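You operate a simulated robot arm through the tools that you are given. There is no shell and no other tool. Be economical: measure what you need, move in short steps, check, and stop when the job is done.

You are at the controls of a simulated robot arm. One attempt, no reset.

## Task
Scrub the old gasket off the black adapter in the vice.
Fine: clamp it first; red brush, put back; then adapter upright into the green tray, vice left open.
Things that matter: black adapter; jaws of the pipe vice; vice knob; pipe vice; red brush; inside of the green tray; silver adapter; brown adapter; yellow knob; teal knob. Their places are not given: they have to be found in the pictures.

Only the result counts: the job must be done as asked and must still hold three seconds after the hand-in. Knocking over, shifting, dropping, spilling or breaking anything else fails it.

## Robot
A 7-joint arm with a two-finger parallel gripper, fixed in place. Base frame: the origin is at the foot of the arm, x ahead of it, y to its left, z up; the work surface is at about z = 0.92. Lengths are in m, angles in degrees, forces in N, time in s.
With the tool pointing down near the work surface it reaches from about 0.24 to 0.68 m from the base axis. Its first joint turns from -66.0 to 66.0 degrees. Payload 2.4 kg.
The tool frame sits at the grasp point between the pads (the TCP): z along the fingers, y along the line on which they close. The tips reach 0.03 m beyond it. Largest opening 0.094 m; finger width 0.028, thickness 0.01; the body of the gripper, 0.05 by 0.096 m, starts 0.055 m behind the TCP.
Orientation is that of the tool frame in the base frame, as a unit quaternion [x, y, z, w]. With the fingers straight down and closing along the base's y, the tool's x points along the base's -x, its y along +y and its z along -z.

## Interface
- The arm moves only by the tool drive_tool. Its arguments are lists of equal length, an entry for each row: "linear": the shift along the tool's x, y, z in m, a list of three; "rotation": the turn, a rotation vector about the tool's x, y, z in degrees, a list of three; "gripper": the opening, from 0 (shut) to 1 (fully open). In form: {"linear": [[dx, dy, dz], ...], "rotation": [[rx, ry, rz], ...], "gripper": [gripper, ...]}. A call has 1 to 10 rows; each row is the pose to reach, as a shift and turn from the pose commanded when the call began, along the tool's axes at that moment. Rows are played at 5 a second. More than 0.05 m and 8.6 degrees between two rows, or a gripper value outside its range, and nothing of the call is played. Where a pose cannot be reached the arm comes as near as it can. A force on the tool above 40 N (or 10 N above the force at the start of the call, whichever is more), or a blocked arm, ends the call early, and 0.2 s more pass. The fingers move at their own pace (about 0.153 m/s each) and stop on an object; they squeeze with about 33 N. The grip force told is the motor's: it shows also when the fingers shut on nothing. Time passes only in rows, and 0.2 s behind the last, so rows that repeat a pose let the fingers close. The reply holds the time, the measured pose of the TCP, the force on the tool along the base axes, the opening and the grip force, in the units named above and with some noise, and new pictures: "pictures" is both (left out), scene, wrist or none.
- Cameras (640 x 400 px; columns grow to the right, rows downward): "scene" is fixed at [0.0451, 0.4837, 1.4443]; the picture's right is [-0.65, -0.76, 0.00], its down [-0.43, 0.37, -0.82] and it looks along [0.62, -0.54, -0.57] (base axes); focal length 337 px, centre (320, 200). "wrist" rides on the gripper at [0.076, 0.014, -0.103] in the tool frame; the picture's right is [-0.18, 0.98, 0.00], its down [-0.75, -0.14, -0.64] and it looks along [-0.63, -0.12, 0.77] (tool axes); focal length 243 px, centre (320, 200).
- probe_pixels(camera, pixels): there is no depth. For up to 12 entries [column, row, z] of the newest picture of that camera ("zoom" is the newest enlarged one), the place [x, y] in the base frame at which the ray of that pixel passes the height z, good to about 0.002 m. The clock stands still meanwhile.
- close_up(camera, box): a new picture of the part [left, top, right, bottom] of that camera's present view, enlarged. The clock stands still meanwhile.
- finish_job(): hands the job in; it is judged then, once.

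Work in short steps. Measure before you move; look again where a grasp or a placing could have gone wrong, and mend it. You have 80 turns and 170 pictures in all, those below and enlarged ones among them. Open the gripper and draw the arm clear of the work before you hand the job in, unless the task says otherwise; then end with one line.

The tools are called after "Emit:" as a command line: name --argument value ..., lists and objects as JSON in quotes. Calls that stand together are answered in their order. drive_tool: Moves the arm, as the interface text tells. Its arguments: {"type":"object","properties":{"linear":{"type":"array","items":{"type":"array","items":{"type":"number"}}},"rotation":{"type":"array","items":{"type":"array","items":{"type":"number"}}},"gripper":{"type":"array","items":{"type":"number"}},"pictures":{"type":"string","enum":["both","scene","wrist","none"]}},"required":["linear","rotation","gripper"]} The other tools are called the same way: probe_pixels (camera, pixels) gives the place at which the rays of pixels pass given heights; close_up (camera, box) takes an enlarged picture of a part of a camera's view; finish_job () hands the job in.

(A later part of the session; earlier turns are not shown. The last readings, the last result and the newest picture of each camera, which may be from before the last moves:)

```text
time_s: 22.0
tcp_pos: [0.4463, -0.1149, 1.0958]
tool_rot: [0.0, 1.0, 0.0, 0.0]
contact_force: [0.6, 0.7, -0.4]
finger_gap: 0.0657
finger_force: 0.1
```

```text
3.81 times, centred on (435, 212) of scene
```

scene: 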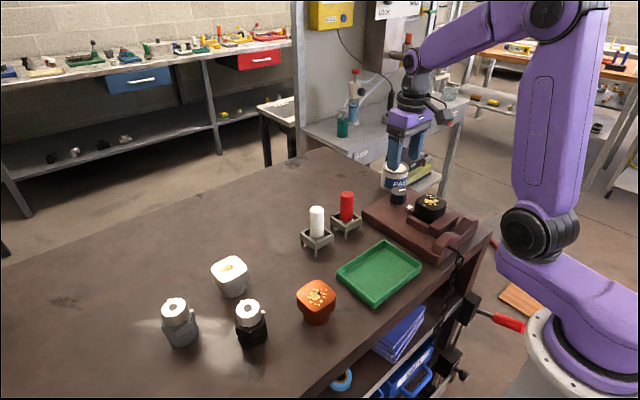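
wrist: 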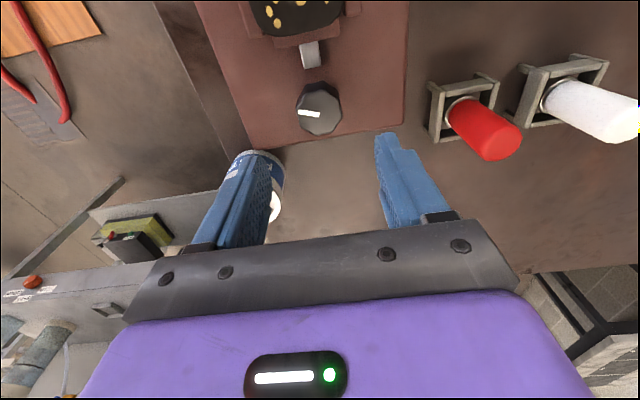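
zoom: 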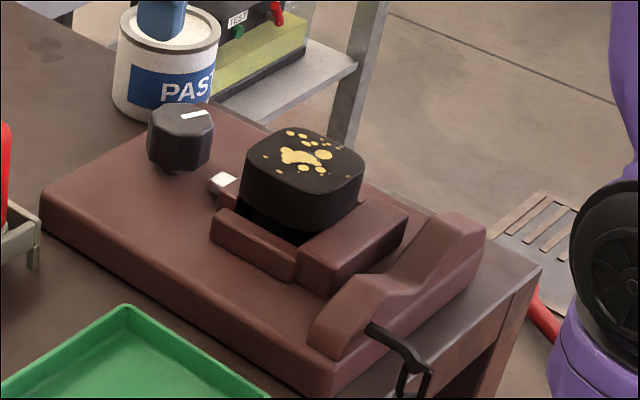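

Tick rotated ~100°, jaw tight on the adapter. Next I hover over the red brush at (0.482,0.029).

Emit:
drive_tool --linear '[[-0.012, 0.045, -0.004], [-0.024, 0.09, -0.004], [-0.036, 0.135, -0.004], [-0.036, 0.144, -0.004]]' --rotation '[[0, 0, 0], [0, 0, 0], [0, 0, 0], [0, 0, 0]]' --gripper '[0.6, 0.6, 0.6, 0.6]' --pictures "wrist"

Emit:
close_up --camera "wrist" --box '[250, 70, 400, 190]'

Emit:
close_up --camera "scene" --box '[310, 170, 390, 250]'

```text
time_s: 23.0
tcp_pos: [0.4813, 0.0284, 1.0989]
tool_rot: [0.001, 1.0, 0.0, 0.0]
contact_force: [0.5, 0.6, 0.1]
finger_gap: 0.0565
finger_force: 0.0
```

wrist: 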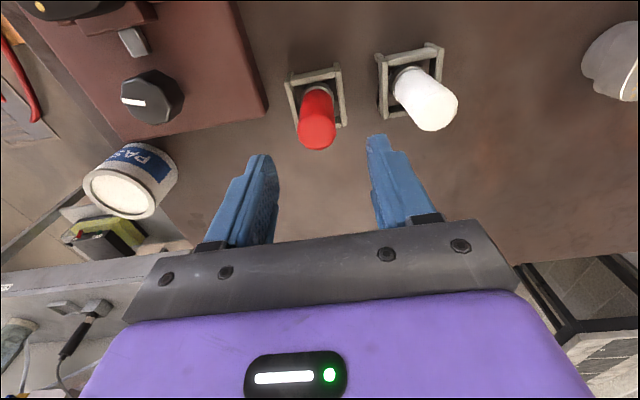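

```text
3.33 times, centred on (325, 130) of wrist
```

zoom: 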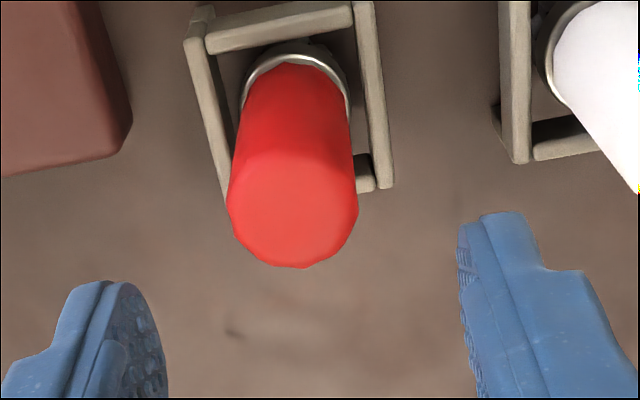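

```text
5.00 times, centred on (350, 210) of scene
```

zoom: 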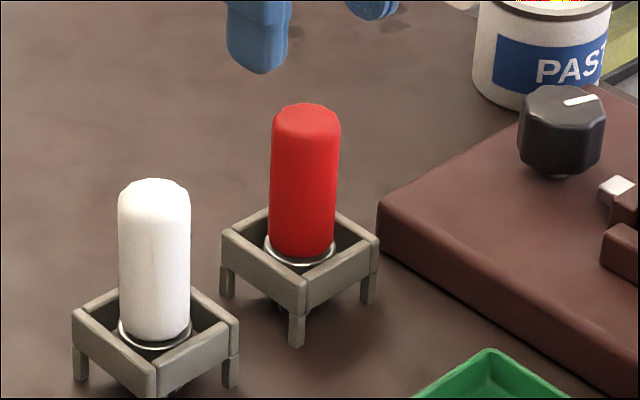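

I verify the brush axis: top at wrist (317,135), scene (347,193); ring at scene (346,219).

Emit:
probe_pixels --camera "wrist" --pixels '[[316.9, 135, 1.02], [316.9, 135, 1.035], [298, 130, 1.025], [336, 130, 1.025], [317, 90, 0.955], [317, 90, 0.965]]'

Emit:
probe_pixels --camera "scene" --pixels '[[347.2, 193.5, 1.02], [347.2, 193.5, 1.035], [346, 219, 0.955], [346, 219, 0.965], [346, 219, 0.975]]'

```text
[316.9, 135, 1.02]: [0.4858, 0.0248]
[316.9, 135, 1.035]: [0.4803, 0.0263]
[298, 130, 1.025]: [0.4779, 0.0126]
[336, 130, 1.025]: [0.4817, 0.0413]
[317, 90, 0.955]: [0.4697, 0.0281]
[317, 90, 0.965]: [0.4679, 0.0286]
```

```text
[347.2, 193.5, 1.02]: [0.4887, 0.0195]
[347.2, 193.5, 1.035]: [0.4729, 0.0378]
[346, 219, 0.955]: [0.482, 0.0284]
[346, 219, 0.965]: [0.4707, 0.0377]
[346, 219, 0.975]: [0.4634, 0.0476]
```

Brush axis ≈(0.482,0.027), top 1.025, Ø0.028. I descend to z≈1.0 and grip.

Emit:
drive_tool --linear '[[-0.001, -0.001, 0.04], [-0.001, -0.001, 0.075], [-0.001, -0.001, 0.099], [-0.001, -0.001, 0.099], [-0.001, -0.001, 0.099], [-0.001, -0.001, 0.099]]' --rotation '[[0, 0, 0], [0, 0, 0], [0, 0, 0], [0, 0, 0], [0, 0, 0], [0, 0, 0]]' --gripper '[0.6, 0.6, 0.6, 0, 0, 0]'

```text
time_s: 24.4
tcp_pos: [0.4825, 0.0296, 0.9984]
tool_rot: [0.001, 1.0, 0.0, -0.001]
contact_force: [-0.3, -0.7, -0.6]
finger_gap: 0.0303
finger_force: 32.7
```

scene: 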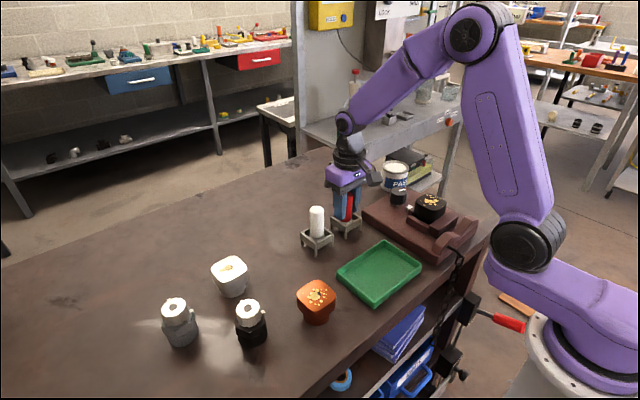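
wrist: 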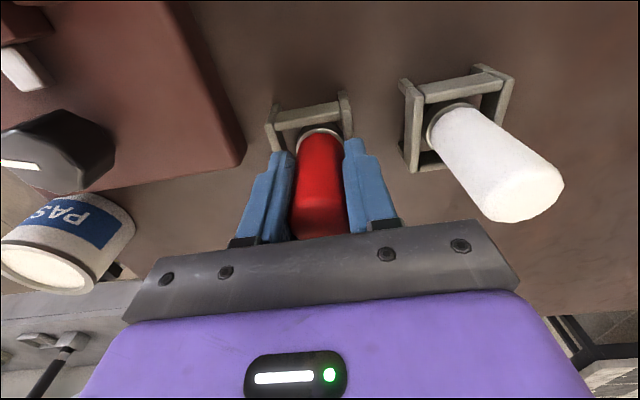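

Brush gripped (gap 0.0303) at (0.4825,0.0296,0.9984). I lift it straight up and look at the bristle end.

Emit:
drive_tool --linear '[[0, 0, -0.03], [0, 0, -0.06], [0, 0, -0.1], [0, 0, -0.13]]' --rotation '[[0, 0, 0], [0, 0, 0], [0, 0, 0], [0, 0, 0]]' --gripper '[0, 0, 0, 0]' --pictures "scene"

Emit:
close_up --camera "scene" --box '[300, 110, 420, 250]'

```text
time_s: 25.4
tcp_pos: [0.4853, 0.028, 1.1336]
tool_rot: [0.0, 1.0, 0.0, 0.0]
contact_force: [0.1, -0.4, -1.6]
finger_gap: 0.0305
finger_force: 32.6
```

scene: 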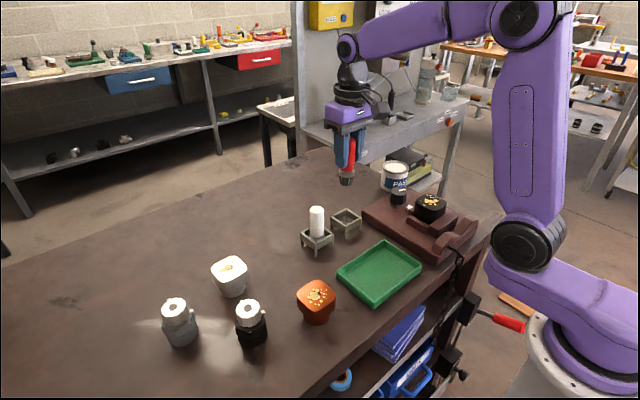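

```text
2.86 times, centred on (360, 180) of scene
```

zoom: 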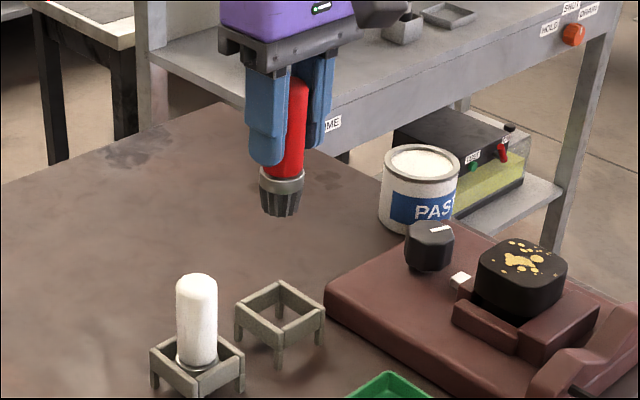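

Bristle end at scene (346,184); I probe its height along the brush axis plus holder and adapter-top points.

Emit:
probe_pixels --camera "scene" --pixels '[[345.9, 184, 1.04], [345.9, 184, 1.05], [345.9, 184, 1.06], [345.5, 178, 1.07], [429.9, 203.1, 1.0025], [416, 204, 1.0025], [446, 202, 1.0025], [331, 221, 0.95], [361.5, 220, 0.95], [346, 211, 0.95], [344.5, 230, 0.95]]'

```text
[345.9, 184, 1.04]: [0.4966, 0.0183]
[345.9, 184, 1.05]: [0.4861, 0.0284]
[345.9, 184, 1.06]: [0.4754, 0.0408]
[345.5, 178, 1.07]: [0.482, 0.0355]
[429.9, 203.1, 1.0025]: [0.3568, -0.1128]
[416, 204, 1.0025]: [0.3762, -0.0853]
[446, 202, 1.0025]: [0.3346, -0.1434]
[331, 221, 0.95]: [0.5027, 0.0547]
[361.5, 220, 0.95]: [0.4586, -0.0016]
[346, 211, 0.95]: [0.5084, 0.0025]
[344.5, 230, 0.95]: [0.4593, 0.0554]
```

Bristle tip is 0.084 below the TCP, so contact occurs near TCP z≈1.087. I move over the adapter top (0.352,−0.113).

Emit:
drive_tool --linear '[[0.027, -0.028, 0], [0.054, -0.056, 0], [0.081, -0.084, 0], [0.108, -0.112, 0], [0.133, -0.141, 0], [0.133, -0.141, 0.03]]' --rotation '[[0, 0, 0], [0, 0, 0], [0, 0, 0], [0, 0, 0], [0, 0, 0], [0, 0, 0]]' --gripper '[0, 0, 0, 0, 0, 0]'

Emit:
close_up --camera "scene" --box '[385, 150, 485, 250]'

```text
time_s: 26.8
tcp_pos: [0.3503, -0.1119, 1.0992]
tool_rot: [0.001, 1.0, 0.0, 0.0]
contact_force: [0.0, -0.1, -1.4]
finger_gap: 0.0305
finger_force: 33.3
```

scene: 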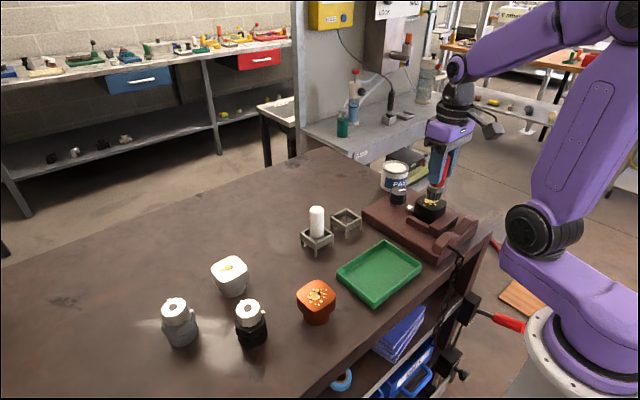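
wrist: 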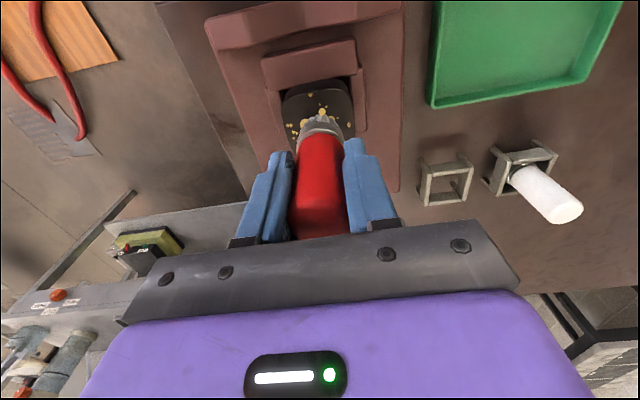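

```text
4.00 times, centred on (435, 200) of scene
```

zoom: 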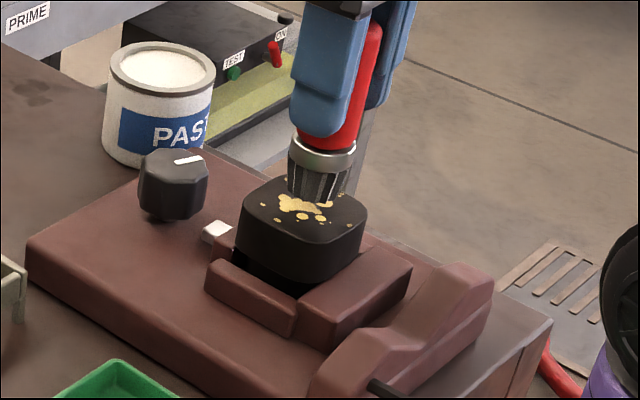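

The bristles hover ~1 cm above the top. I lower gently to contact.

Emit:
drive_tool --linear '[[0, 0, 0.006], [0, 0, 0.01], [0, 0, 0.0125]]' --rotation '[[0, 0, 0], [0, 0, 0], [0, 0, 0]]' --gripper '[0, 0, 0]' --pictures "none"

Emit:
close_up --camera "scene" --box '[395, 160, 475, 230]'

```text
time_s: 27.6
tcp_pos: [0.3495, -0.1112, 1.0888]
tool_rot: [0.0, 1.0, 0.001, 0.0]
contact_force: [-0.4, 0.0, -1.3]
finger_gap: 0.0306
finger_force: 32.9
```

```text
5.71 times, centred on (435, 195) of scene
```

zoom: 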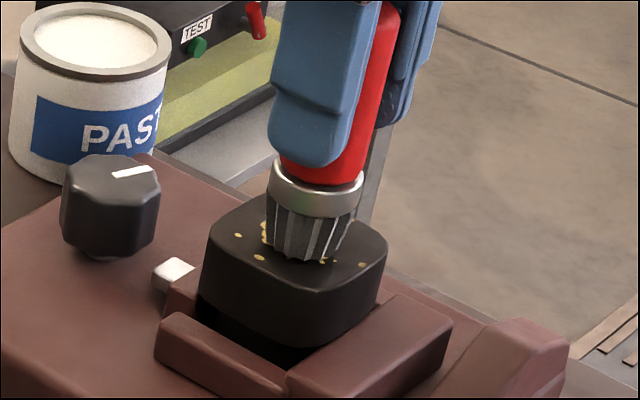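

No contact force yet; I lower a few more millimetres.

Emit:
drive_tool --linear '[[0, 0, 0.0015], [0, 0, 0.003], [0, 0, 0.003]]' --rotation '[[0, 0, 0], [0, 0, 0], [0, 0, 0]]' --gripper '[0, 0, 0]' --pictures "none"

```text
time_s: 28.4
tcp_pos: [0.348, -0.1108, 1.0881]
tool_rot: [0.001, 1.0, -0.001, 0.0]
contact_force: [0.6, 0.2, 0.5]
finger_gap: 0.0301
finger_force: 32.7
```

Light contact (~2 N). I press 2 mm more and scrub with back-and-forth strokes within ±15 mm.

Emit:
drive_tool --linear '[[0, 0, 0.002], [0, 0.014, 0.002], [0, -0.014, 0.002], [0, 0.014, 0.002], [0, -0.014, 0.002], [0.012, -0.014, 0.002], [0.012, 0.014, 0.002], [0.012, -0.014, 0.002], [-0.0, -0.014, 0.002], [0, 0, 0.002]]' --rotation '[[0, 0, 0], [0, 0, 0], [0, 0, 0], [0, 0, 0], [0, 0, 0], [0, 0, 0], [0, 0, 0], [0, 0, 0], [0, 0, 0], [0, 0, 0]]' --gripper '[0, 0, 0, 0, 0, 0, 0, 0, 0, 0]' --pictures "none"

Emit:
close_up --camera "scene" --box '[395, 160, 475, 230]'

Emit:
close_up --camera "wrist" --box '[260, 60, 380, 150]'

```text
time_s: 29.1
tcp_pos: [0.3526, -0.1051, 1.0855]
tool_rot: [0.001, 1.0, 0.007, 0.003]
contact_force: [-4.2, 3.9, 9.6]
finger_gap: 0.0308
finger_force: 33.1
stopped in row 3: the force on the tool passed its limit (the readings are from after the stop); the commanded pose is now the measured one
```

```text
5.71 times, centred on (435, 195) of scene
```

zoom: 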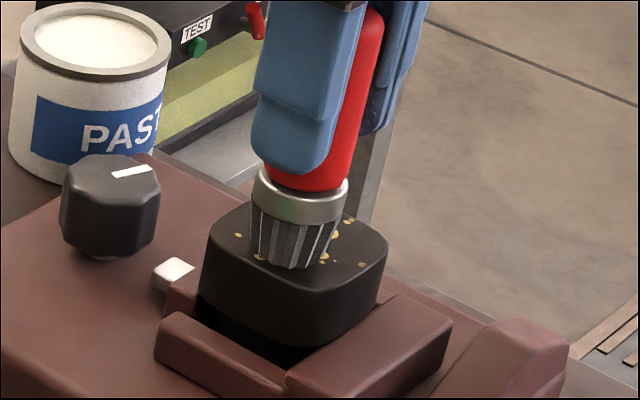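

```text
4.44 times, centred on (320, 105) of wrist
```

zoom: 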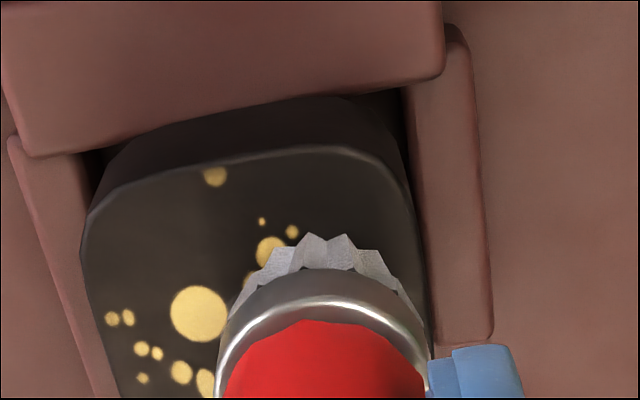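

A 28 mm jump per row was too fast. At ~10 N contact I stroke slower, 6–7 mm per row, without extra pressing.

Emit:
drive_tool --linear '[[0, -0.006, 0], [0, -0.012, 0], [0, -0.018, 0], [0, -0.022, 0], [0, -0.016, 0], [0, -0.01, 0], [0, -0.004, 0], [0, 0.002, 0], [0, -0.004, 0], [0, -0.008, 0]]' --rotation '[[0, 0, 0], [0, 0, 0], [0, 0, 0], [0, 0, 0], [0, 0, 0], [0, 0, 0], [0, 0, 0], [0, 0, 0], [0, 0, 0], [0, 0, 0]]' --gripper '[0, 0, 0, 0, 0, 0, 0, 0, 0, 0]' --pictures "none"

Emit:
close_up --camera "wrist" --box '[260, 60, 380, 150]'

```text
time_s: 29.7
tcp_pos: [0.3529, -0.1112, 1.0855]
tool_rot: [-0.001, 1.0, 0.01, 0.003]
contact_force: [-2.9, 5.5, 8.5]
finger_gap: 0.0305
finger_force: 32.6
stopped in row 2: the force on the tool passed its limit (the readings are from after the stop); the commanded pose is now the measured one
```

```text
4.44 times, centred on (320, 105) of wrist
```

zoom: 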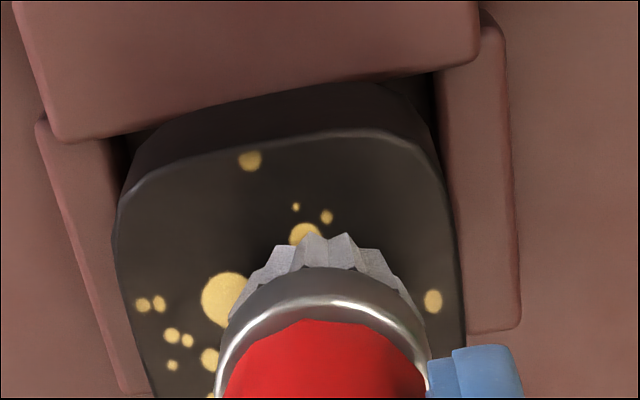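

Friction is too high at this pressure. I ease up 2 mm and try again slowly.

Emit:
drive_tool --linear '[[0, 0, -0.002], [0, -0.005, -0.002], [0, -0.01, -0.002], [0, -0.015, -0.002], [0, -0.01, -0.002], [0, -0.005, -0.002], [0, 0, -0.002], [0, 0.005, -0.002], [0, 0.01, -0.002], [0, 0.005, -0.002]]' --rotation '[[0, 0, 0], [0, 0, 0], [0, 0, 0], [0, 0, 0], [0, 0, 0], [0, 0, 0], [0, 0, 0], [0, 0, 0], [0, 0, 0], [0, 0, 0]]' --gripper '[0, 0, 0, 0, 0, 0, 0, 0, 0, 0]' --pictures "none"

Emit:
close_up --camera "wrist" --box '[260, 60, 380, 150]'

```text
time_s: 31.9
tcp_pos: [0.3534, -0.1085, 1.0878]
tool_rot: [-0.002, 1.0, 0.009, 0.003]
contact_force: [-0.5, -1.9, -2.0]
finger_gap: 0.0305
finger_force: 33.0
```

```text
4.44 times, centred on (320, 105) of wrist
```

zoom: 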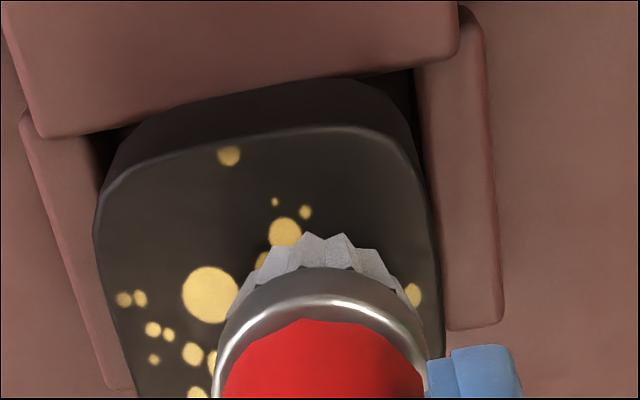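

No contact at this height; I lower 1 mm and stroke again slowly.

Emit:
drive_tool --linear '[[0, 0, 0.001], [0, -0.005, 0.001], [0, -0.01, 0.001], [0, -0.015, 0.001], [0, -0.02, 0.001], [0, -0.015, 0.001], [0, -0.01, 0.001], [0, -0.005, 0.001], [0, 0, 0.001], [0, 0.005, 0.001]]' --rotation '[[0, 0, 0], [0, 0, 0], [0, 0, 0], [0, 0, 0], [0, 0, 0], [0, 0, 0], [0, 0, 0], [0, 0, 0], [0, 0, 0], [0, 0, 0]]' --gripper '[0, 0, 0, 0, 0, 0, 0, 0, 0, 0]' --pictures "none"

Emit:
close_up --camera "wrist" --box '[260, 60, 380, 150]'

```text
time_s: 34.1
tcp_pos: [0.3537, -0.1033, 1.0875]
tool_rot: [-0.002, 1.0, 0.009, 0.004]
contact_force: [0.7, 0.7, -0.2]
finger_gap: 0.0304
finger_force: 32.7
```

```text
4.44 times, centred on (320, 105) of wrist
```

zoom: 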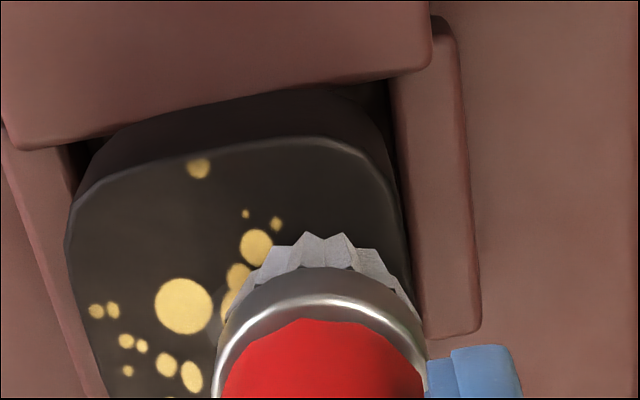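

Only ~1 N; I lower another 1 mm and stroke.

Emit:
drive_tool --linear '[[0, 0, 0.001], [0, -0.005, 0.001], [0, -0.01, 0.001], [0, -0.015, 0.001], [0, -0.02, 0.001], [0, -0.025, 0.001], [0, -0.02, 0.001], [0, -0.015, 0.001], [0, -0.01, 0.001], [0, -0.005, 0.001]]' --rotation '[[0, 0, 0], [0, 0, 0], [0, 0, 0], [0, 0, 0], [0, 0, 0], [0, 0, 0], [0, 0, 0], [0, 0, 0], [0, 0, 0], [0, 0, 0]]' --gripper '[0, 0, 0, 0, 0, 0, 0, 0, 0, 0]' --pictures "none"

Emit:
close_up --camera "wrist" --box '[260, 60, 380, 150]'

```text
time_s: 35.2
tcp_pos: [0.3547, -0.1135, 1.0872]
tool_rot: [-0.003, 1.0, 0.012, 0.006]
contact_force: [-1.6, 4.5, 9.0]
finger_gap: 0.0304
finger_force: 32.9
stopped in row 5: the force on the tool passed its limit (the readings are from after the stop); the commanded pose is now the measured one
```

```text
4.44 times, centred on (320, 105) of wrist
```

zoom: 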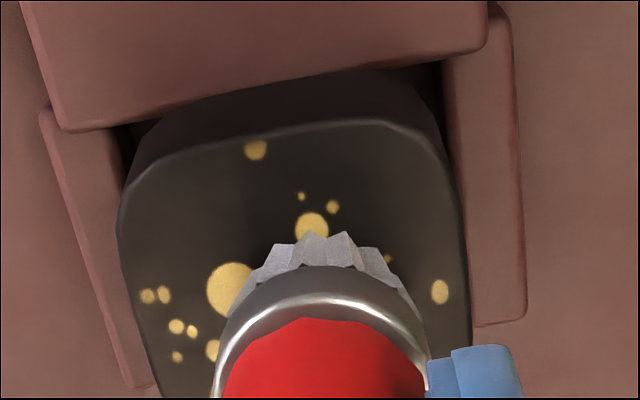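

The tool has tilted ~1.5° while dragging. I lift, straighten (+1.4°,+0.7°,+0.3°), and inspect the surface.

Emit:
drive_tool --linear '[[0, 0, -0.01], [0, 0, -0.03], [-0.03, 0, -0.03]]' --rotation '[[1.38, 0.69, 0.34], [1.38, 0.69, 0.34], [1.38, 0.69, 0.34]]' --gripper '[0, 0, 0]' --pictures "none"

Emit:
close_up --camera "wrist" --box '[260, 40, 380, 140]'

Emit:
close_up --camera "scene" --box '[385, 150, 485, 240]'

```text
time_s: 36.0
tcp_pos: [0.3845, -0.1184, 1.1139]
tool_rot: [0.001, 1.0, 0.001, 0.001]
contact_force: [-0.7, 0.3, -1.0]
finger_gap: 0.0305
finger_force: 33.2
```

```text
4.00 times, centred on (320, 90) of wrist
```

zoom: 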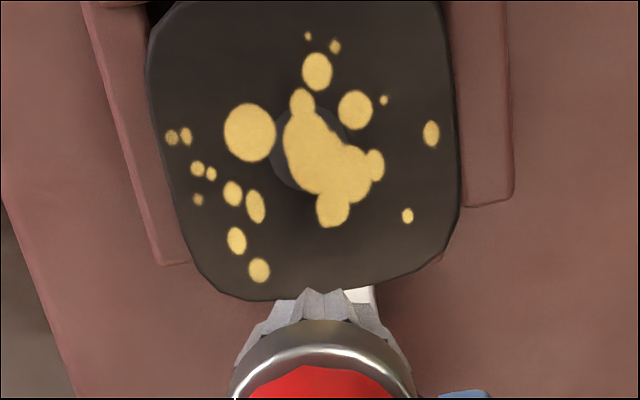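

```text
4.44 times, centred on (435, 195) of scene
```

zoom: 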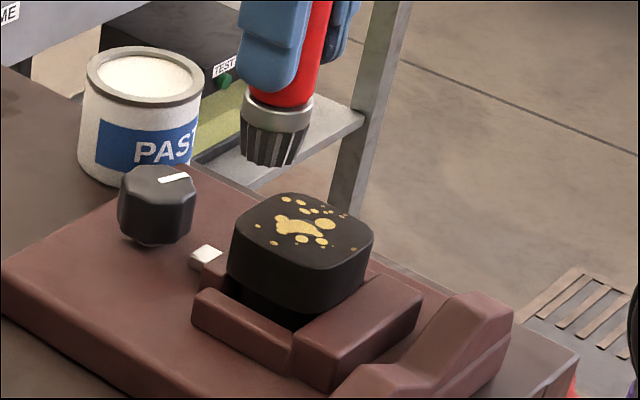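

Residue is still there, so real pressed strokes are needed; the tool is straight again. I return over the centre and descend to find contact.

Emit:
drive_tool --linear '[[0.0325, 0.0054, 0], [0.0325, 0.0054, 0.015], [0.0325, 0.0054, 0.022], [0.0325, 0.0054, 0.024], [0.0325, 0.0054, 0.024]]' --rotation '[[0, 0, 0], [0, 0, 0], [0, 0, 0], [0, 0, 0], [0, 0, 0]]' --gripper '[0, 0, 0, 0, 0]' --pictures "none"

Emit:
drive_tool --linear '[[0, 0, 0.0007], [0, 0, 0.0014], [0, 0, 0.0014]]' --rotation '[[0, 0, 0], [0, 0, 0], [0, 0, 0]]' --gripper '[0, 0, 0]' --pictures "none"

```text
time_s: 37.2
tcp_pos: [0.3506, -0.1107, 1.0907]
tool_rot: [0.001, 1.0, 0.0, 0.0]
contact_force: [-0.3, -0.7, -1.7]
finger_gap: 0.0302
finger_force: 33.1
```

```text
time_s: 38.0
tcp_pos: [0.352, -0.1089, 1.0903]
tool_rot: [0.0, 1.0, 0.0, -0.001]
contact_force: [-0.4, 0.1, -0.7]
finger_gap: 0.0302
finger_force: 33.0
```

Emit:
drive_tool --linear '[[0, 0, 0.0007], [0, 0, 0.0014], [0, 0, 0.0014]]' --rotation '[[0, 0, 0], [0, 0, 0], [0, 0, 0]]' --gripper '[0, 0, 0]' --pictures "none"

```text
time_s: 38.8
tcp_pos: [0.352, -0.1081, 1.0898]
tool_rot: [0.001, 1.0, -0.001, 0.0]
contact_force: [-0.2, -0.2, -1.6]
finger_gap: 0.0301
finger_force: 32.8
```

Still about −1.6 N (free hanging), no contact. I lower 1.5 mm more.

Emit:
drive_tool --linear '[[0, 0, 0.0007], [0, 0, 0.0015], [0, 0, 0.0015]]' --rotation '[[0, 0, 0], [0, 0, 0], [0, 0, 0]]' --gripper '[0, 0, 0]' --pictures "none"

```text
time_s: 39.6
tcp_pos: [0.3514, -0.1091, 1.0864]
tool_rot: [0.0, 1.0, 0.0, 0.0]
contact_force: [-1.1, 0.1, -0.7]
finger_gap: 0.0303
finger_force: 33.1
```

Barely any change; I lower 1 mm more.

Emit:
drive_tool --linear '[[0, 0, 0.0005], [0, 0, 0.001], [0, 0, 0.001]]' --rotation '[[0, 0, 0], [0, 0, 0], [0, 0, 0]]' --gripper '[0, 0, 0]' --pictures "none"

```text
time_s: 40.4
tcp_pos: [0.3516, -0.1081, 1.0866]
tool_rot: [0.002, 1.0, 0.0, 0.001]
contact_force: [-0.1, -0.3, -1.2]
finger_gap: 0.0305
finger_force: 32.8
```

Still free; the brush was likely pushed up a little in the grip. I lower 2 mm more.

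Emit:
drive_tool --linear '[[0, 0, 0.0007], [0, 0, 0.0014], [0, 0, 0.002], [0, 0, 0.002]]' --rotation '[[0, 0, 0], [0, 0, 0], [0, 0, 0], [0, 0, 0]]' --gripper '[0, 0, 0, 0]' --pictures "none"

Emit:
close_up --camera "scene" --box '[395, 160, 475, 230]'

```text
time_s: 41.4
tcp_pos: [0.3521, -0.109, 1.0853]
tool_rot: [0.0, 1.0, 0.0, 0.001]
contact_force: [-6.6, 9.2, 31.1]
finger_gap: 0.0304
finger_force: 32.9
```

```text
5.71 times, centred on (435, 195) of scene
```

zoom: 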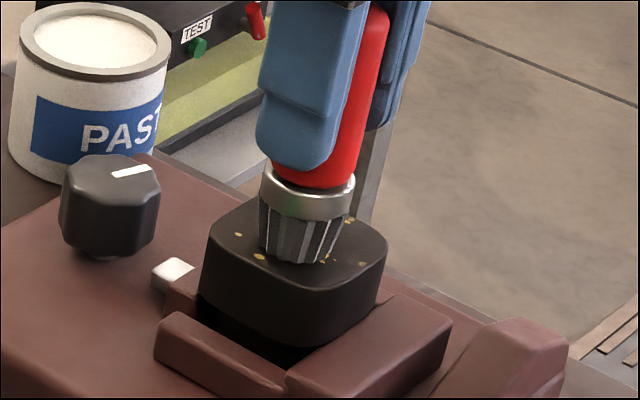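

31 N now—stiff contact. I back off 1.2 mm and stroke along x slowly.

Emit:
drive_tool --linear '[[0, 0, -0.0012], [0.004, 0, -0.0012], [0.008, 0, -0.0012], [0.012, 0, -0.0012], [0.007, 0, -0.0012], [0.002, 0, -0.0012], [-0.003, 0, -0.0012], [-0.008, 0, -0.0012], [-0.012, 0, -0.0012], [-0.012, 0, -0.0012]]' --rotation '[[0, 0, 0], [0, 0, 0], [0, 0, 0], [0, 0, 0], [0, 0, 0], [0, 0, 0], [0, 0, 0], [0, 0, 0], [0, 0, 0], [0, 0, 0]]' --gripper '[0, 0, 0, 0, 0, 0, 0, 0, 0, 0]' --pictures "wrist"

Emit:
close_up --camera "wrist" --box '[260, 50, 380, 150]'

```text
time_s: 43.6
tcp_pos: [0.3651, -0.1097, 1.0873]
tool_rot: [0.0, 1.0, 0.0, 0.001]
contact_force: [0.9, -0.2, -0.5]
finger_gap: 0.0301
finger_force: 33.1
```

wrist: 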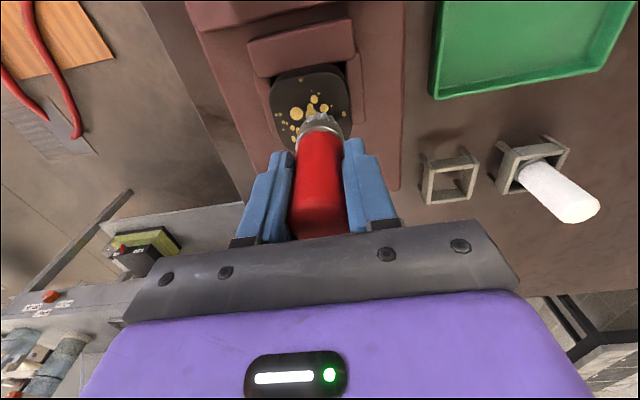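

```text
4.00 times, centred on (320, 100) of wrist
```

zoom: 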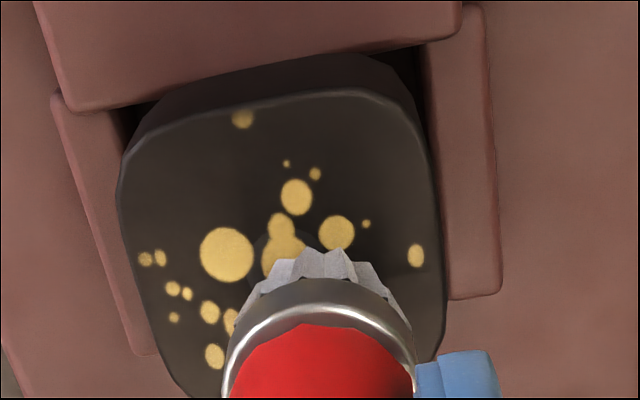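

Stroke went through but light. I press 0.6 mm deeper and stroke back along x.

Emit:
drive_tool --linear '[[0.004, 0, 0.0003], [0.008, 0, 0.0006], [0.012, 0, 0.0006], [0.016, 0, 0.0006], [0.02, 0, 0.0006], [0.024, 0, 0.0006], [0.024, 0, 0.0006]]' --rotation '[[0, 0, 0], [0, 0, 0], [0, 0, 0], [0, 0, 0], [0, 0, 0], [0, 0, 0], [0, 0, 0]]' --gripper '[0, 0, 0, 0, 0, 0, 0]' --pictures "none"

```text
time_s: 45.2
tcp_pos: [0.3403, -0.1088, 1.0865]
tool_rot: [0.001, 1.0, 0.0, 0.002]
contact_force: [3.9, -0.1, 6.0]
finger_gap: 0.03
finger_force: 32.8
```

Good: ~7 N contact with friction 4 N. I continue strokes at this height.

Emit:
drive_tool --linear '[[-0.005, 0, 0.0002], [-0.01, 0, 0.0003], [-0.015, 0, 0.0003], [-0.02, 0, 0.0003], [-0.024, 0, 0.0003], [-0.019, -0.002, 0.0003], [-0.014, -0.004, 0.0003], [-0.009, -0.004, 0.0003], [-0.004, -0.004, 0.0003], [0, -0.004, 0.0003]]' --rotation '[[0, 0, 0], [0, 0, 0], [0, 0, 0], [0, 0, 0], [0, 0, 0], [0, 0, 0], [0, 0, 0], [0, 0, 0], [0, 0, 0], [0, 0, 0]]' --gripper '[0, 0, 0, 0, 0, 0, 0, 0, 0, 0]' --pictures "none"

Emit:
close_up --camera "scene" --box '[395, 160, 475, 230]'

```text
time_s: 47.4
tcp_pos: [0.3389, -0.1126, 1.0855]
tool_rot: [0.001, 1.0, 0.0, 0.0]
contact_force: [-0.2, 0.0, -0.9]
finger_gap: 0.0301
finger_force: 33.7
```

```text
5.71 times, centred on (435, 195) of scene
```

zoom: 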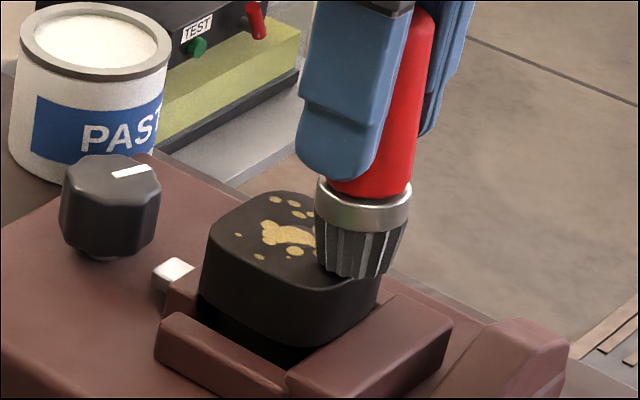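

The brush sits at the near (−x) edge, so strokes should be centred a bit further +x. I lift slightly, shift +x and check the residue.

Emit:
drive_tool --linear '[[0, 0, -0.01], [-0.025, 0, -0.02], [-0.05, 0, -0.02]]' --rotation '[[0, 0, 0], [0, 0, 0], [0, 0, 0]]' --gripper '[0, 0, 0]' --pictures "none"

Emit:
close_up --camera "wrist" --box '[250, 20, 390, 150]'

```text
time_s: 48.2
tcp_pos: [0.3884, -0.1123, 1.1056]
tool_rot: [0.001, 1.0, 0.0, -0.001]
contact_force: [-0.3, 0.5, -0.4]
finger_gap: 0.0304
finger_force: 33.2
```

```text
3.08 times, centred on (320, 85) of wrist
```

zoom: 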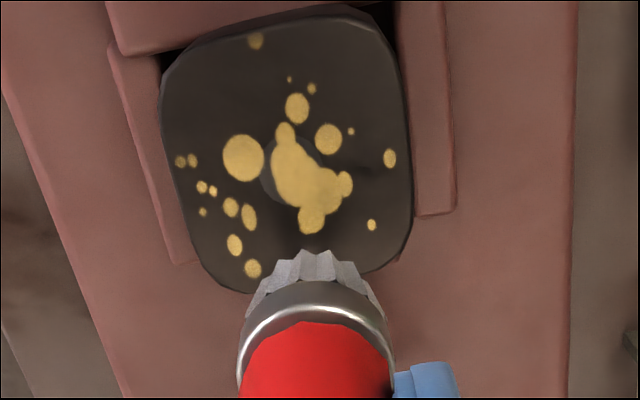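

The residue looks a bit duller than at first, perhaps fading with progress. I measure the head edges for centring.

Emit:
probe_pixels --camera "zoom" --pixels '[[172, 160, 1.0025], [410, 160, 1.0025], [275, 20, 1.0025], [290, 292, 1.0025], [315, 185, 1.0025], [270, 175, 1.0025]]'

```text
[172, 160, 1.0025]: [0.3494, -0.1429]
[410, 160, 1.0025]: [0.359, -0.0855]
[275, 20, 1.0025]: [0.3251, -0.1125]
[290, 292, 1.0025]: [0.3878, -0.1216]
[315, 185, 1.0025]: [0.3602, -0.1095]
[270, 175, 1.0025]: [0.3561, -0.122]
```

Head centre is (0.355,−0.115), blob near (0.360,−0.110). I come down at x≈0.369 and stroke to 0.344 and back.

Emit:
drive_tool --linear '[[0.019, 0, 0.01], [0.019, 0, 0.018], [0.02, 0, 0.0205], [0.025, 0, 0.0205], [0.03, 0, 0.0205], [0.035, 0, 0.0205], [0.04, 0, 0.0205], [0.044, 0, 0.0205], [0.039, 0, 0.0205], [0.034, 0, 0.0205]]' --rotation '[[0, 0, 0], [0, 0, 0], [0, 0, 0], [0, 0, 0], [0, 0, 0], [0, 0, 0], [0, 0, 0], [0, 0, 0], [0, 0, 0], [0, 0, 0]]' --gripper '[0, 0, 0, 0, 0, 0, 0, 0, 0, 0]' --pictures "none"

```text
time_s: 50.4
tcp_pos: [0.3559, -0.1147, 1.0847]
tool_rot: [0.001, 1.0, 0.0, -0.001]
contact_force: [-2.3, 0.3, 2.1]
finger_gap: 0.0299
finger_force: 33.2
```

~3.5 N here. I add 0.3 mm and continue strokes, ±12 mm in x.

Emit:
drive_tool --linear '[[-0.005, 0.001, 0.0003], [-0.01, 0.002, 0.0003], [-0.014, 0.002, 0.0003], [-0.009, 0.002, 0.0003], [-0.004, 0.002, 0.0003], [0.001, 0.002, 0.0003], [0.006, 0.002, 0.0003], [0.01, 0.002, 0.0003], [0.005, 0.002, 0.0003], [0, 0.002, 0.0003]]' --rotation '[[0, 0, 0], [0, 0, 0], [0, 0, 0], [0, 0, 0], [0, 0, 0], [0, 0, 0], [0, 0, 0], [0, 0, 0], [0, 0, 0], [0, 0, 0]]' --gripper '[0, 0, 0, 0, 0, 0, 0, 0, 0, 0]' --pictures "none"

Emit:
close_up --camera "wrist" --box '[250, 50, 390, 150]'

```text
time_s: 52.6
tcp_pos: [0.3542, -0.111, 1.0849]
tool_rot: [0.001, 1.0, 0.0, 0.001]
contact_force: [-0.5, 0.3, -0.7]
finger_gap: 0.0301
finger_force: 33.1
```

```text
4.00 times, centred on (320, 100) of wrist
```

zoom: 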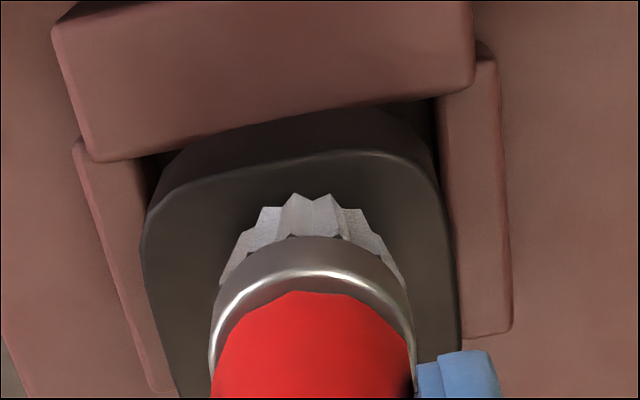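

All residue has vanished. I lift, check, and carry the brush back above its holder.

Emit:
drive_tool --linear '[[0, 0, -0.02], [0, 0, -0.05], [-0.026, 0.028, -0.05], [-0.052, 0.056, -0.05], [-0.078, 0.084, -0.05], [-0.104, 0.112, -0.05], [-0.128, 0.14, -0.05], [-0.128, 0.14, -0.05]]' --rotation '[[0, 0, 0], [0, 0, 0], [0, 0, 0], [0, 0, 0], [0, 0, 0], [0, 0, 0], [0, 0, 0], [0, 0, 0]]' --gripper '[0, 0, 0, 0, 0, 0, 0, 0]'

Emit:
close_up --camera "scene" --box '[310, 120, 460, 240]'

Emit:
close_up --camera "wrist" --box '[240, 30, 400, 180]'

```text
time_s: 54.4
tcp_pos: [0.4857, 0.0287, 1.1367]
tool_rot: [0.001, 1.0, 0.0, 0.0]
contact_force: [-0.6, -0.7, -0.7]
finger_gap: 0.0303
finger_force: 33.1
```

scene: 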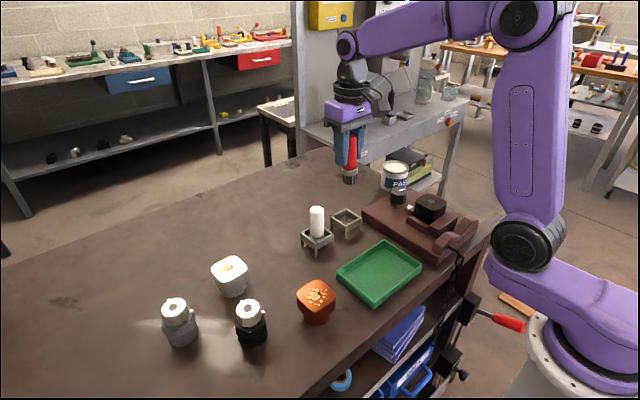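
wrist: 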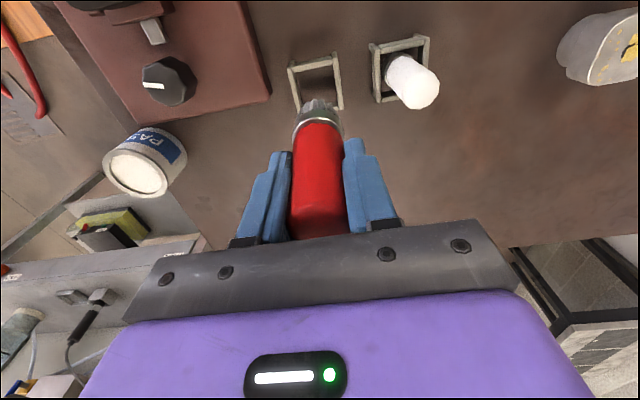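

```text
3.33 times, centred on (385, 180) of scene
```

zoom: 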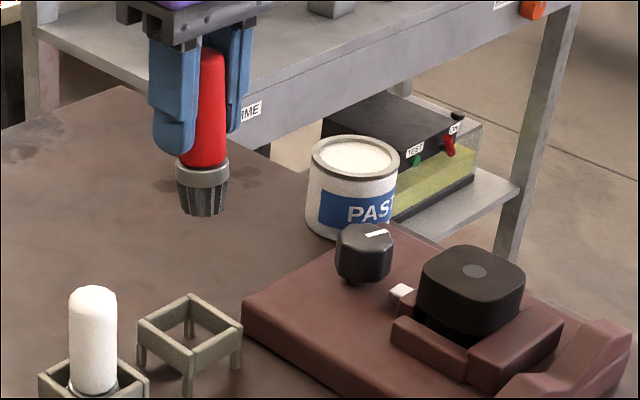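

```text
2.67 times, centred on (320, 105) of wrist
```

zoom: 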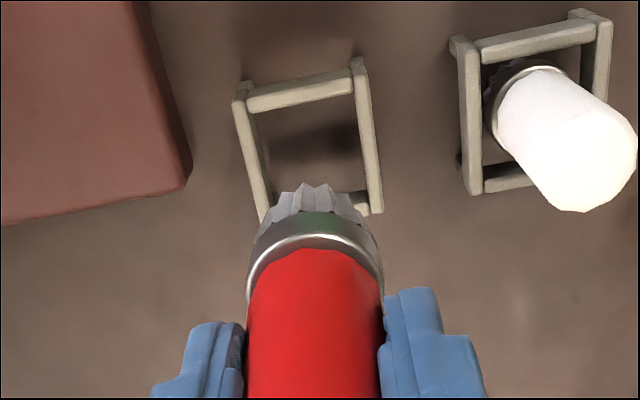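

The adapter top is clean and it's still clamped. The brush seems to have pivoted in the fingers (tip shifted toward −x); I measure the tip before inserting.

Emit:
close_up --camera "scene" --box '[320, 130, 380, 195]'

Emit:
probe_pixels --camera "scene" --pixels '[[350, 183.7, 1.04], [350, 183.7, 1.05], [350, 183.7, 1.06]]'

Emit:
probe_pixels --camera "wrist" --pixels '[[318, 106, 1.05], [318, 106, 1.06], [318, 115, 1.07], [300, 118, 1.07], [336, 115, 1.07]]'

```text
6.15 times, centred on (350, 162) of scene
```

zoom: 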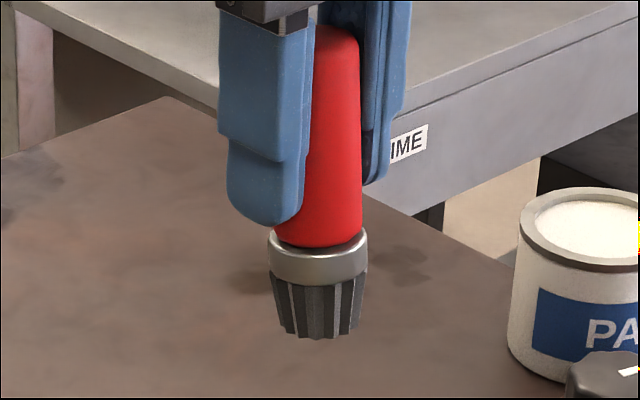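

```text
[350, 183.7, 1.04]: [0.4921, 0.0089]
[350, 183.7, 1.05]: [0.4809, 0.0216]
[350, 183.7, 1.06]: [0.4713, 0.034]
```

```text
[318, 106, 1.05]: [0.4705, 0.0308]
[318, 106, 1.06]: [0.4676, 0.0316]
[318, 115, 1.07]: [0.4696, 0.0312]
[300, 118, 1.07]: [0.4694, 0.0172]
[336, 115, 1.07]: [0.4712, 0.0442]
```

Tip at ≈(0.475,0.029,1.056) versus TCP x 0.4855: about 7° of pivot. I rotate the tool −7° about its y to make the brush vertical and shift to x≈0.4825.

Emit:
drive_tool --linear '[[0.0015, 0, 0], [0.003, 0, 0]]' --rotation '[[0, -3.5, 0], [0, -7, 0]]' --gripper '[0, 0]' --pictures "wrist"

Emit:
close_up --camera "scene" --box '[310, 130, 390, 250]'

```text
time_s: 55.0
tcp_pos: [0.4815, 0.0274, 1.1355]
tool_rot: [0.001, 0.998, 0.0, 0.061]
contact_force: [-0.5, -0.4, -1.9]
finger_gap: 0.0303
finger_force: 32.9
```

wrist: 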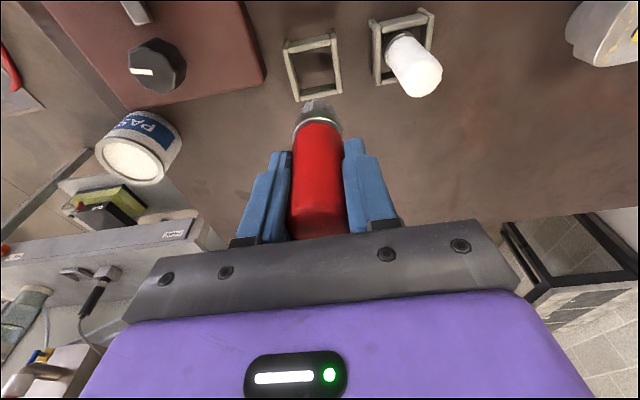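

```text
3.33 times, centred on (350, 190) of scene
```

zoom: 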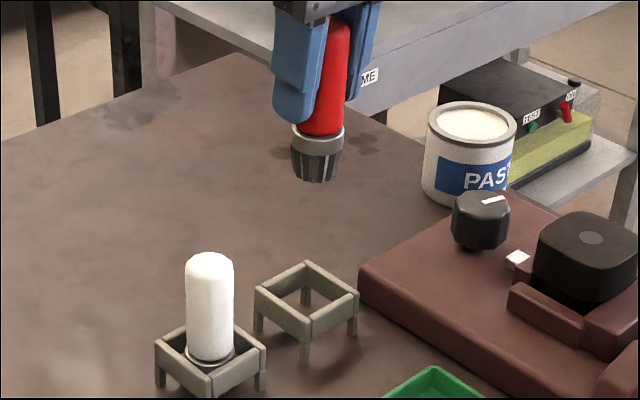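

I check the tip location after straightening.

Emit:
probe_pixels --camera "zoom" --pixels '[[316, 177, 1.045], [316, 177, 1.05], [316, 177, 1.055], [254, 290, 0.95], [359, 293, 0.95], [307, 263, 0.95], [308, 318, 0.95]]'

Emit:
probe_pixels --camera "wrist" --pixels '[[284, 42, 0.95], [335, 34, 0.95], [342, 91, 0.95], [298, 100, 0.95]]'

```text
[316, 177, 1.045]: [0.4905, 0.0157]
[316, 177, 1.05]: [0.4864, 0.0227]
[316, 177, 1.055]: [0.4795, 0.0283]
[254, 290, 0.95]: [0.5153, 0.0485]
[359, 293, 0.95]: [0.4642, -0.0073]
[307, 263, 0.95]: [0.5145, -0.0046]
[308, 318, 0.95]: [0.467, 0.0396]
```

```text
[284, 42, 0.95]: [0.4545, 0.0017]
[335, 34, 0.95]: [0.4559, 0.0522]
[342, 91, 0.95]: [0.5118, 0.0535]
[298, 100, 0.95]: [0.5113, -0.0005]
```

Brush tip is now at (0.481,0.027), right over the holder centre (0.4825,0.0275). I lower vertically (tool tilted 7°, so compensated), stopping ~1 cm short.

Emit:
drive_tool --linear '[[0.0039, 0, 0.0397], [0.0088, 0, 0.0794], [0.0123, 0, 0.1092], [0.0142, 0, 0.1241]]' --rotation '[[0, 0, 0], [0, 0, 0], [0, 0, 0], [0, 0, 0]]' --gripper '[0, 0, 0, 0]'

Emit:
close_up --camera "scene" --box '[310, 170, 390, 250]'

Emit:
close_up --camera "wrist" --box '[250, 70, 390, 190]'

```text
time_s: 56.0
tcp_pos: [0.4833, 0.0282, 1.0099]
tool_rot: [0.001, 0.998, 0.0, 0.061]
contact_force: [-0.3, 1.0, 0.3]
finger_gap: 0.0304
finger_force: 33.1
```

scene: 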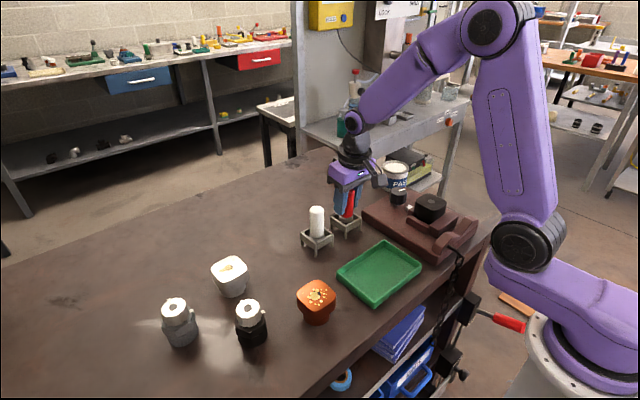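
wrist: 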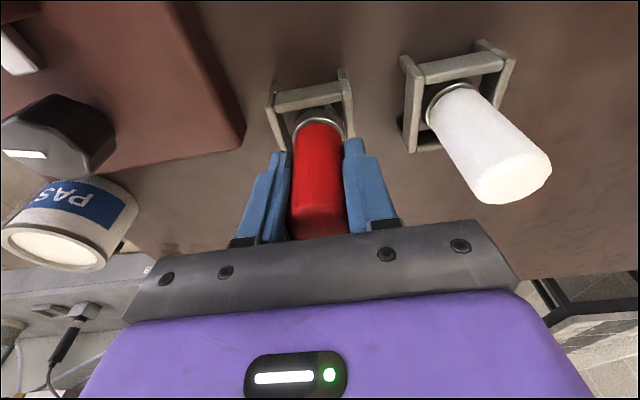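

```text
5.00 times, centred on (350, 210) of scene
```

zoom: 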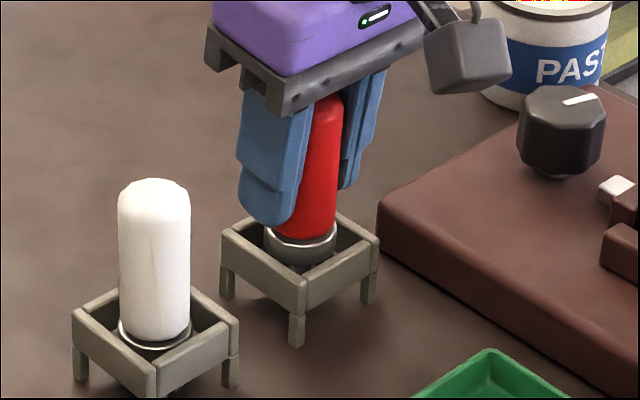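

```text
3.33 times, centred on (320, 130) of wrist
```

zoom: 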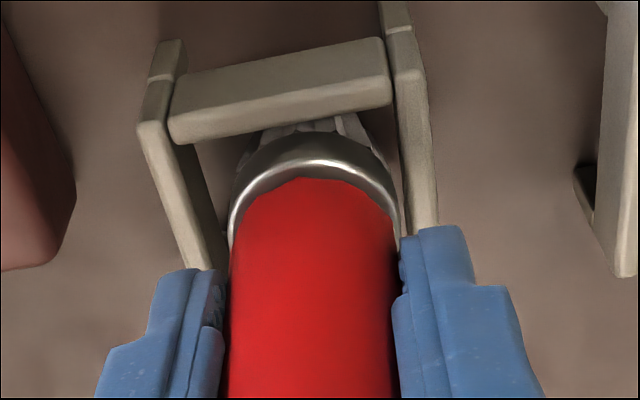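

The brush is inside the holder. I lower slowly in steps until support is felt.

Emit:
drive_tool --linear '[[0.0004, 0, 0.003], [0.0007, 0, 0.006], [0.001, 0, 0.008], [0.0012, 0, 0.01], [0.0012, 0, 0.01]]' --rotation '[[0, 0, 0], [0, 0, 0], [0, 0, 0], [0, 0, 0], [0, 0, 0]]' --gripper '[0, 0, 0, 0, 0]' --pictures "none"

```text
time_s: 57.2
tcp_pos: [0.4835, 0.0282, 0.9994]
tool_rot: [0.001, 0.998, -0.001, 0.061]
contact_force: [-0.5, 0.0, -1.2]
finger_gap: 0.03
finger_force: 32.6
```

No contact yet; I lower a few more millimetres (watching fingertip clearance to the rim at ≈0.957).

Emit:
drive_tool --linear '[[0.0001, 0, 0.001], [0.0002, 0, 0.002], [0.0004, 0, 0.003], [0.0005, 0, 0.004]]' --rotation '[[0, 0, 0], [0, 0, 0], [0, 0, 0], [0, 0, 0]]' --gripper '[0, 0, 0, 0]' --pictures "none"

Emit:
close_up --camera "scene" --box '[310, 170, 390, 250]'

```text
time_s: 58.2
tcp_pos: [0.4829, 0.0279, 0.9961]
tool_rot: [0.001, 0.998, 0.0, 0.061]
contact_force: [-1.9, -1.1, 5.8]
finger_gap: 0.0304
finger_force: 33.0
```

```text
5.00 times, centred on (350, 210) of scene
```

zoom: 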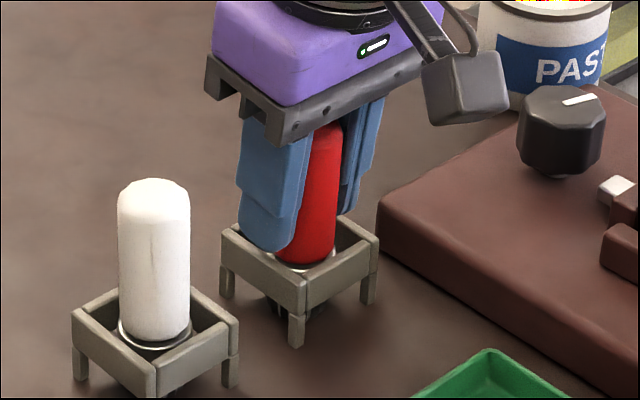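

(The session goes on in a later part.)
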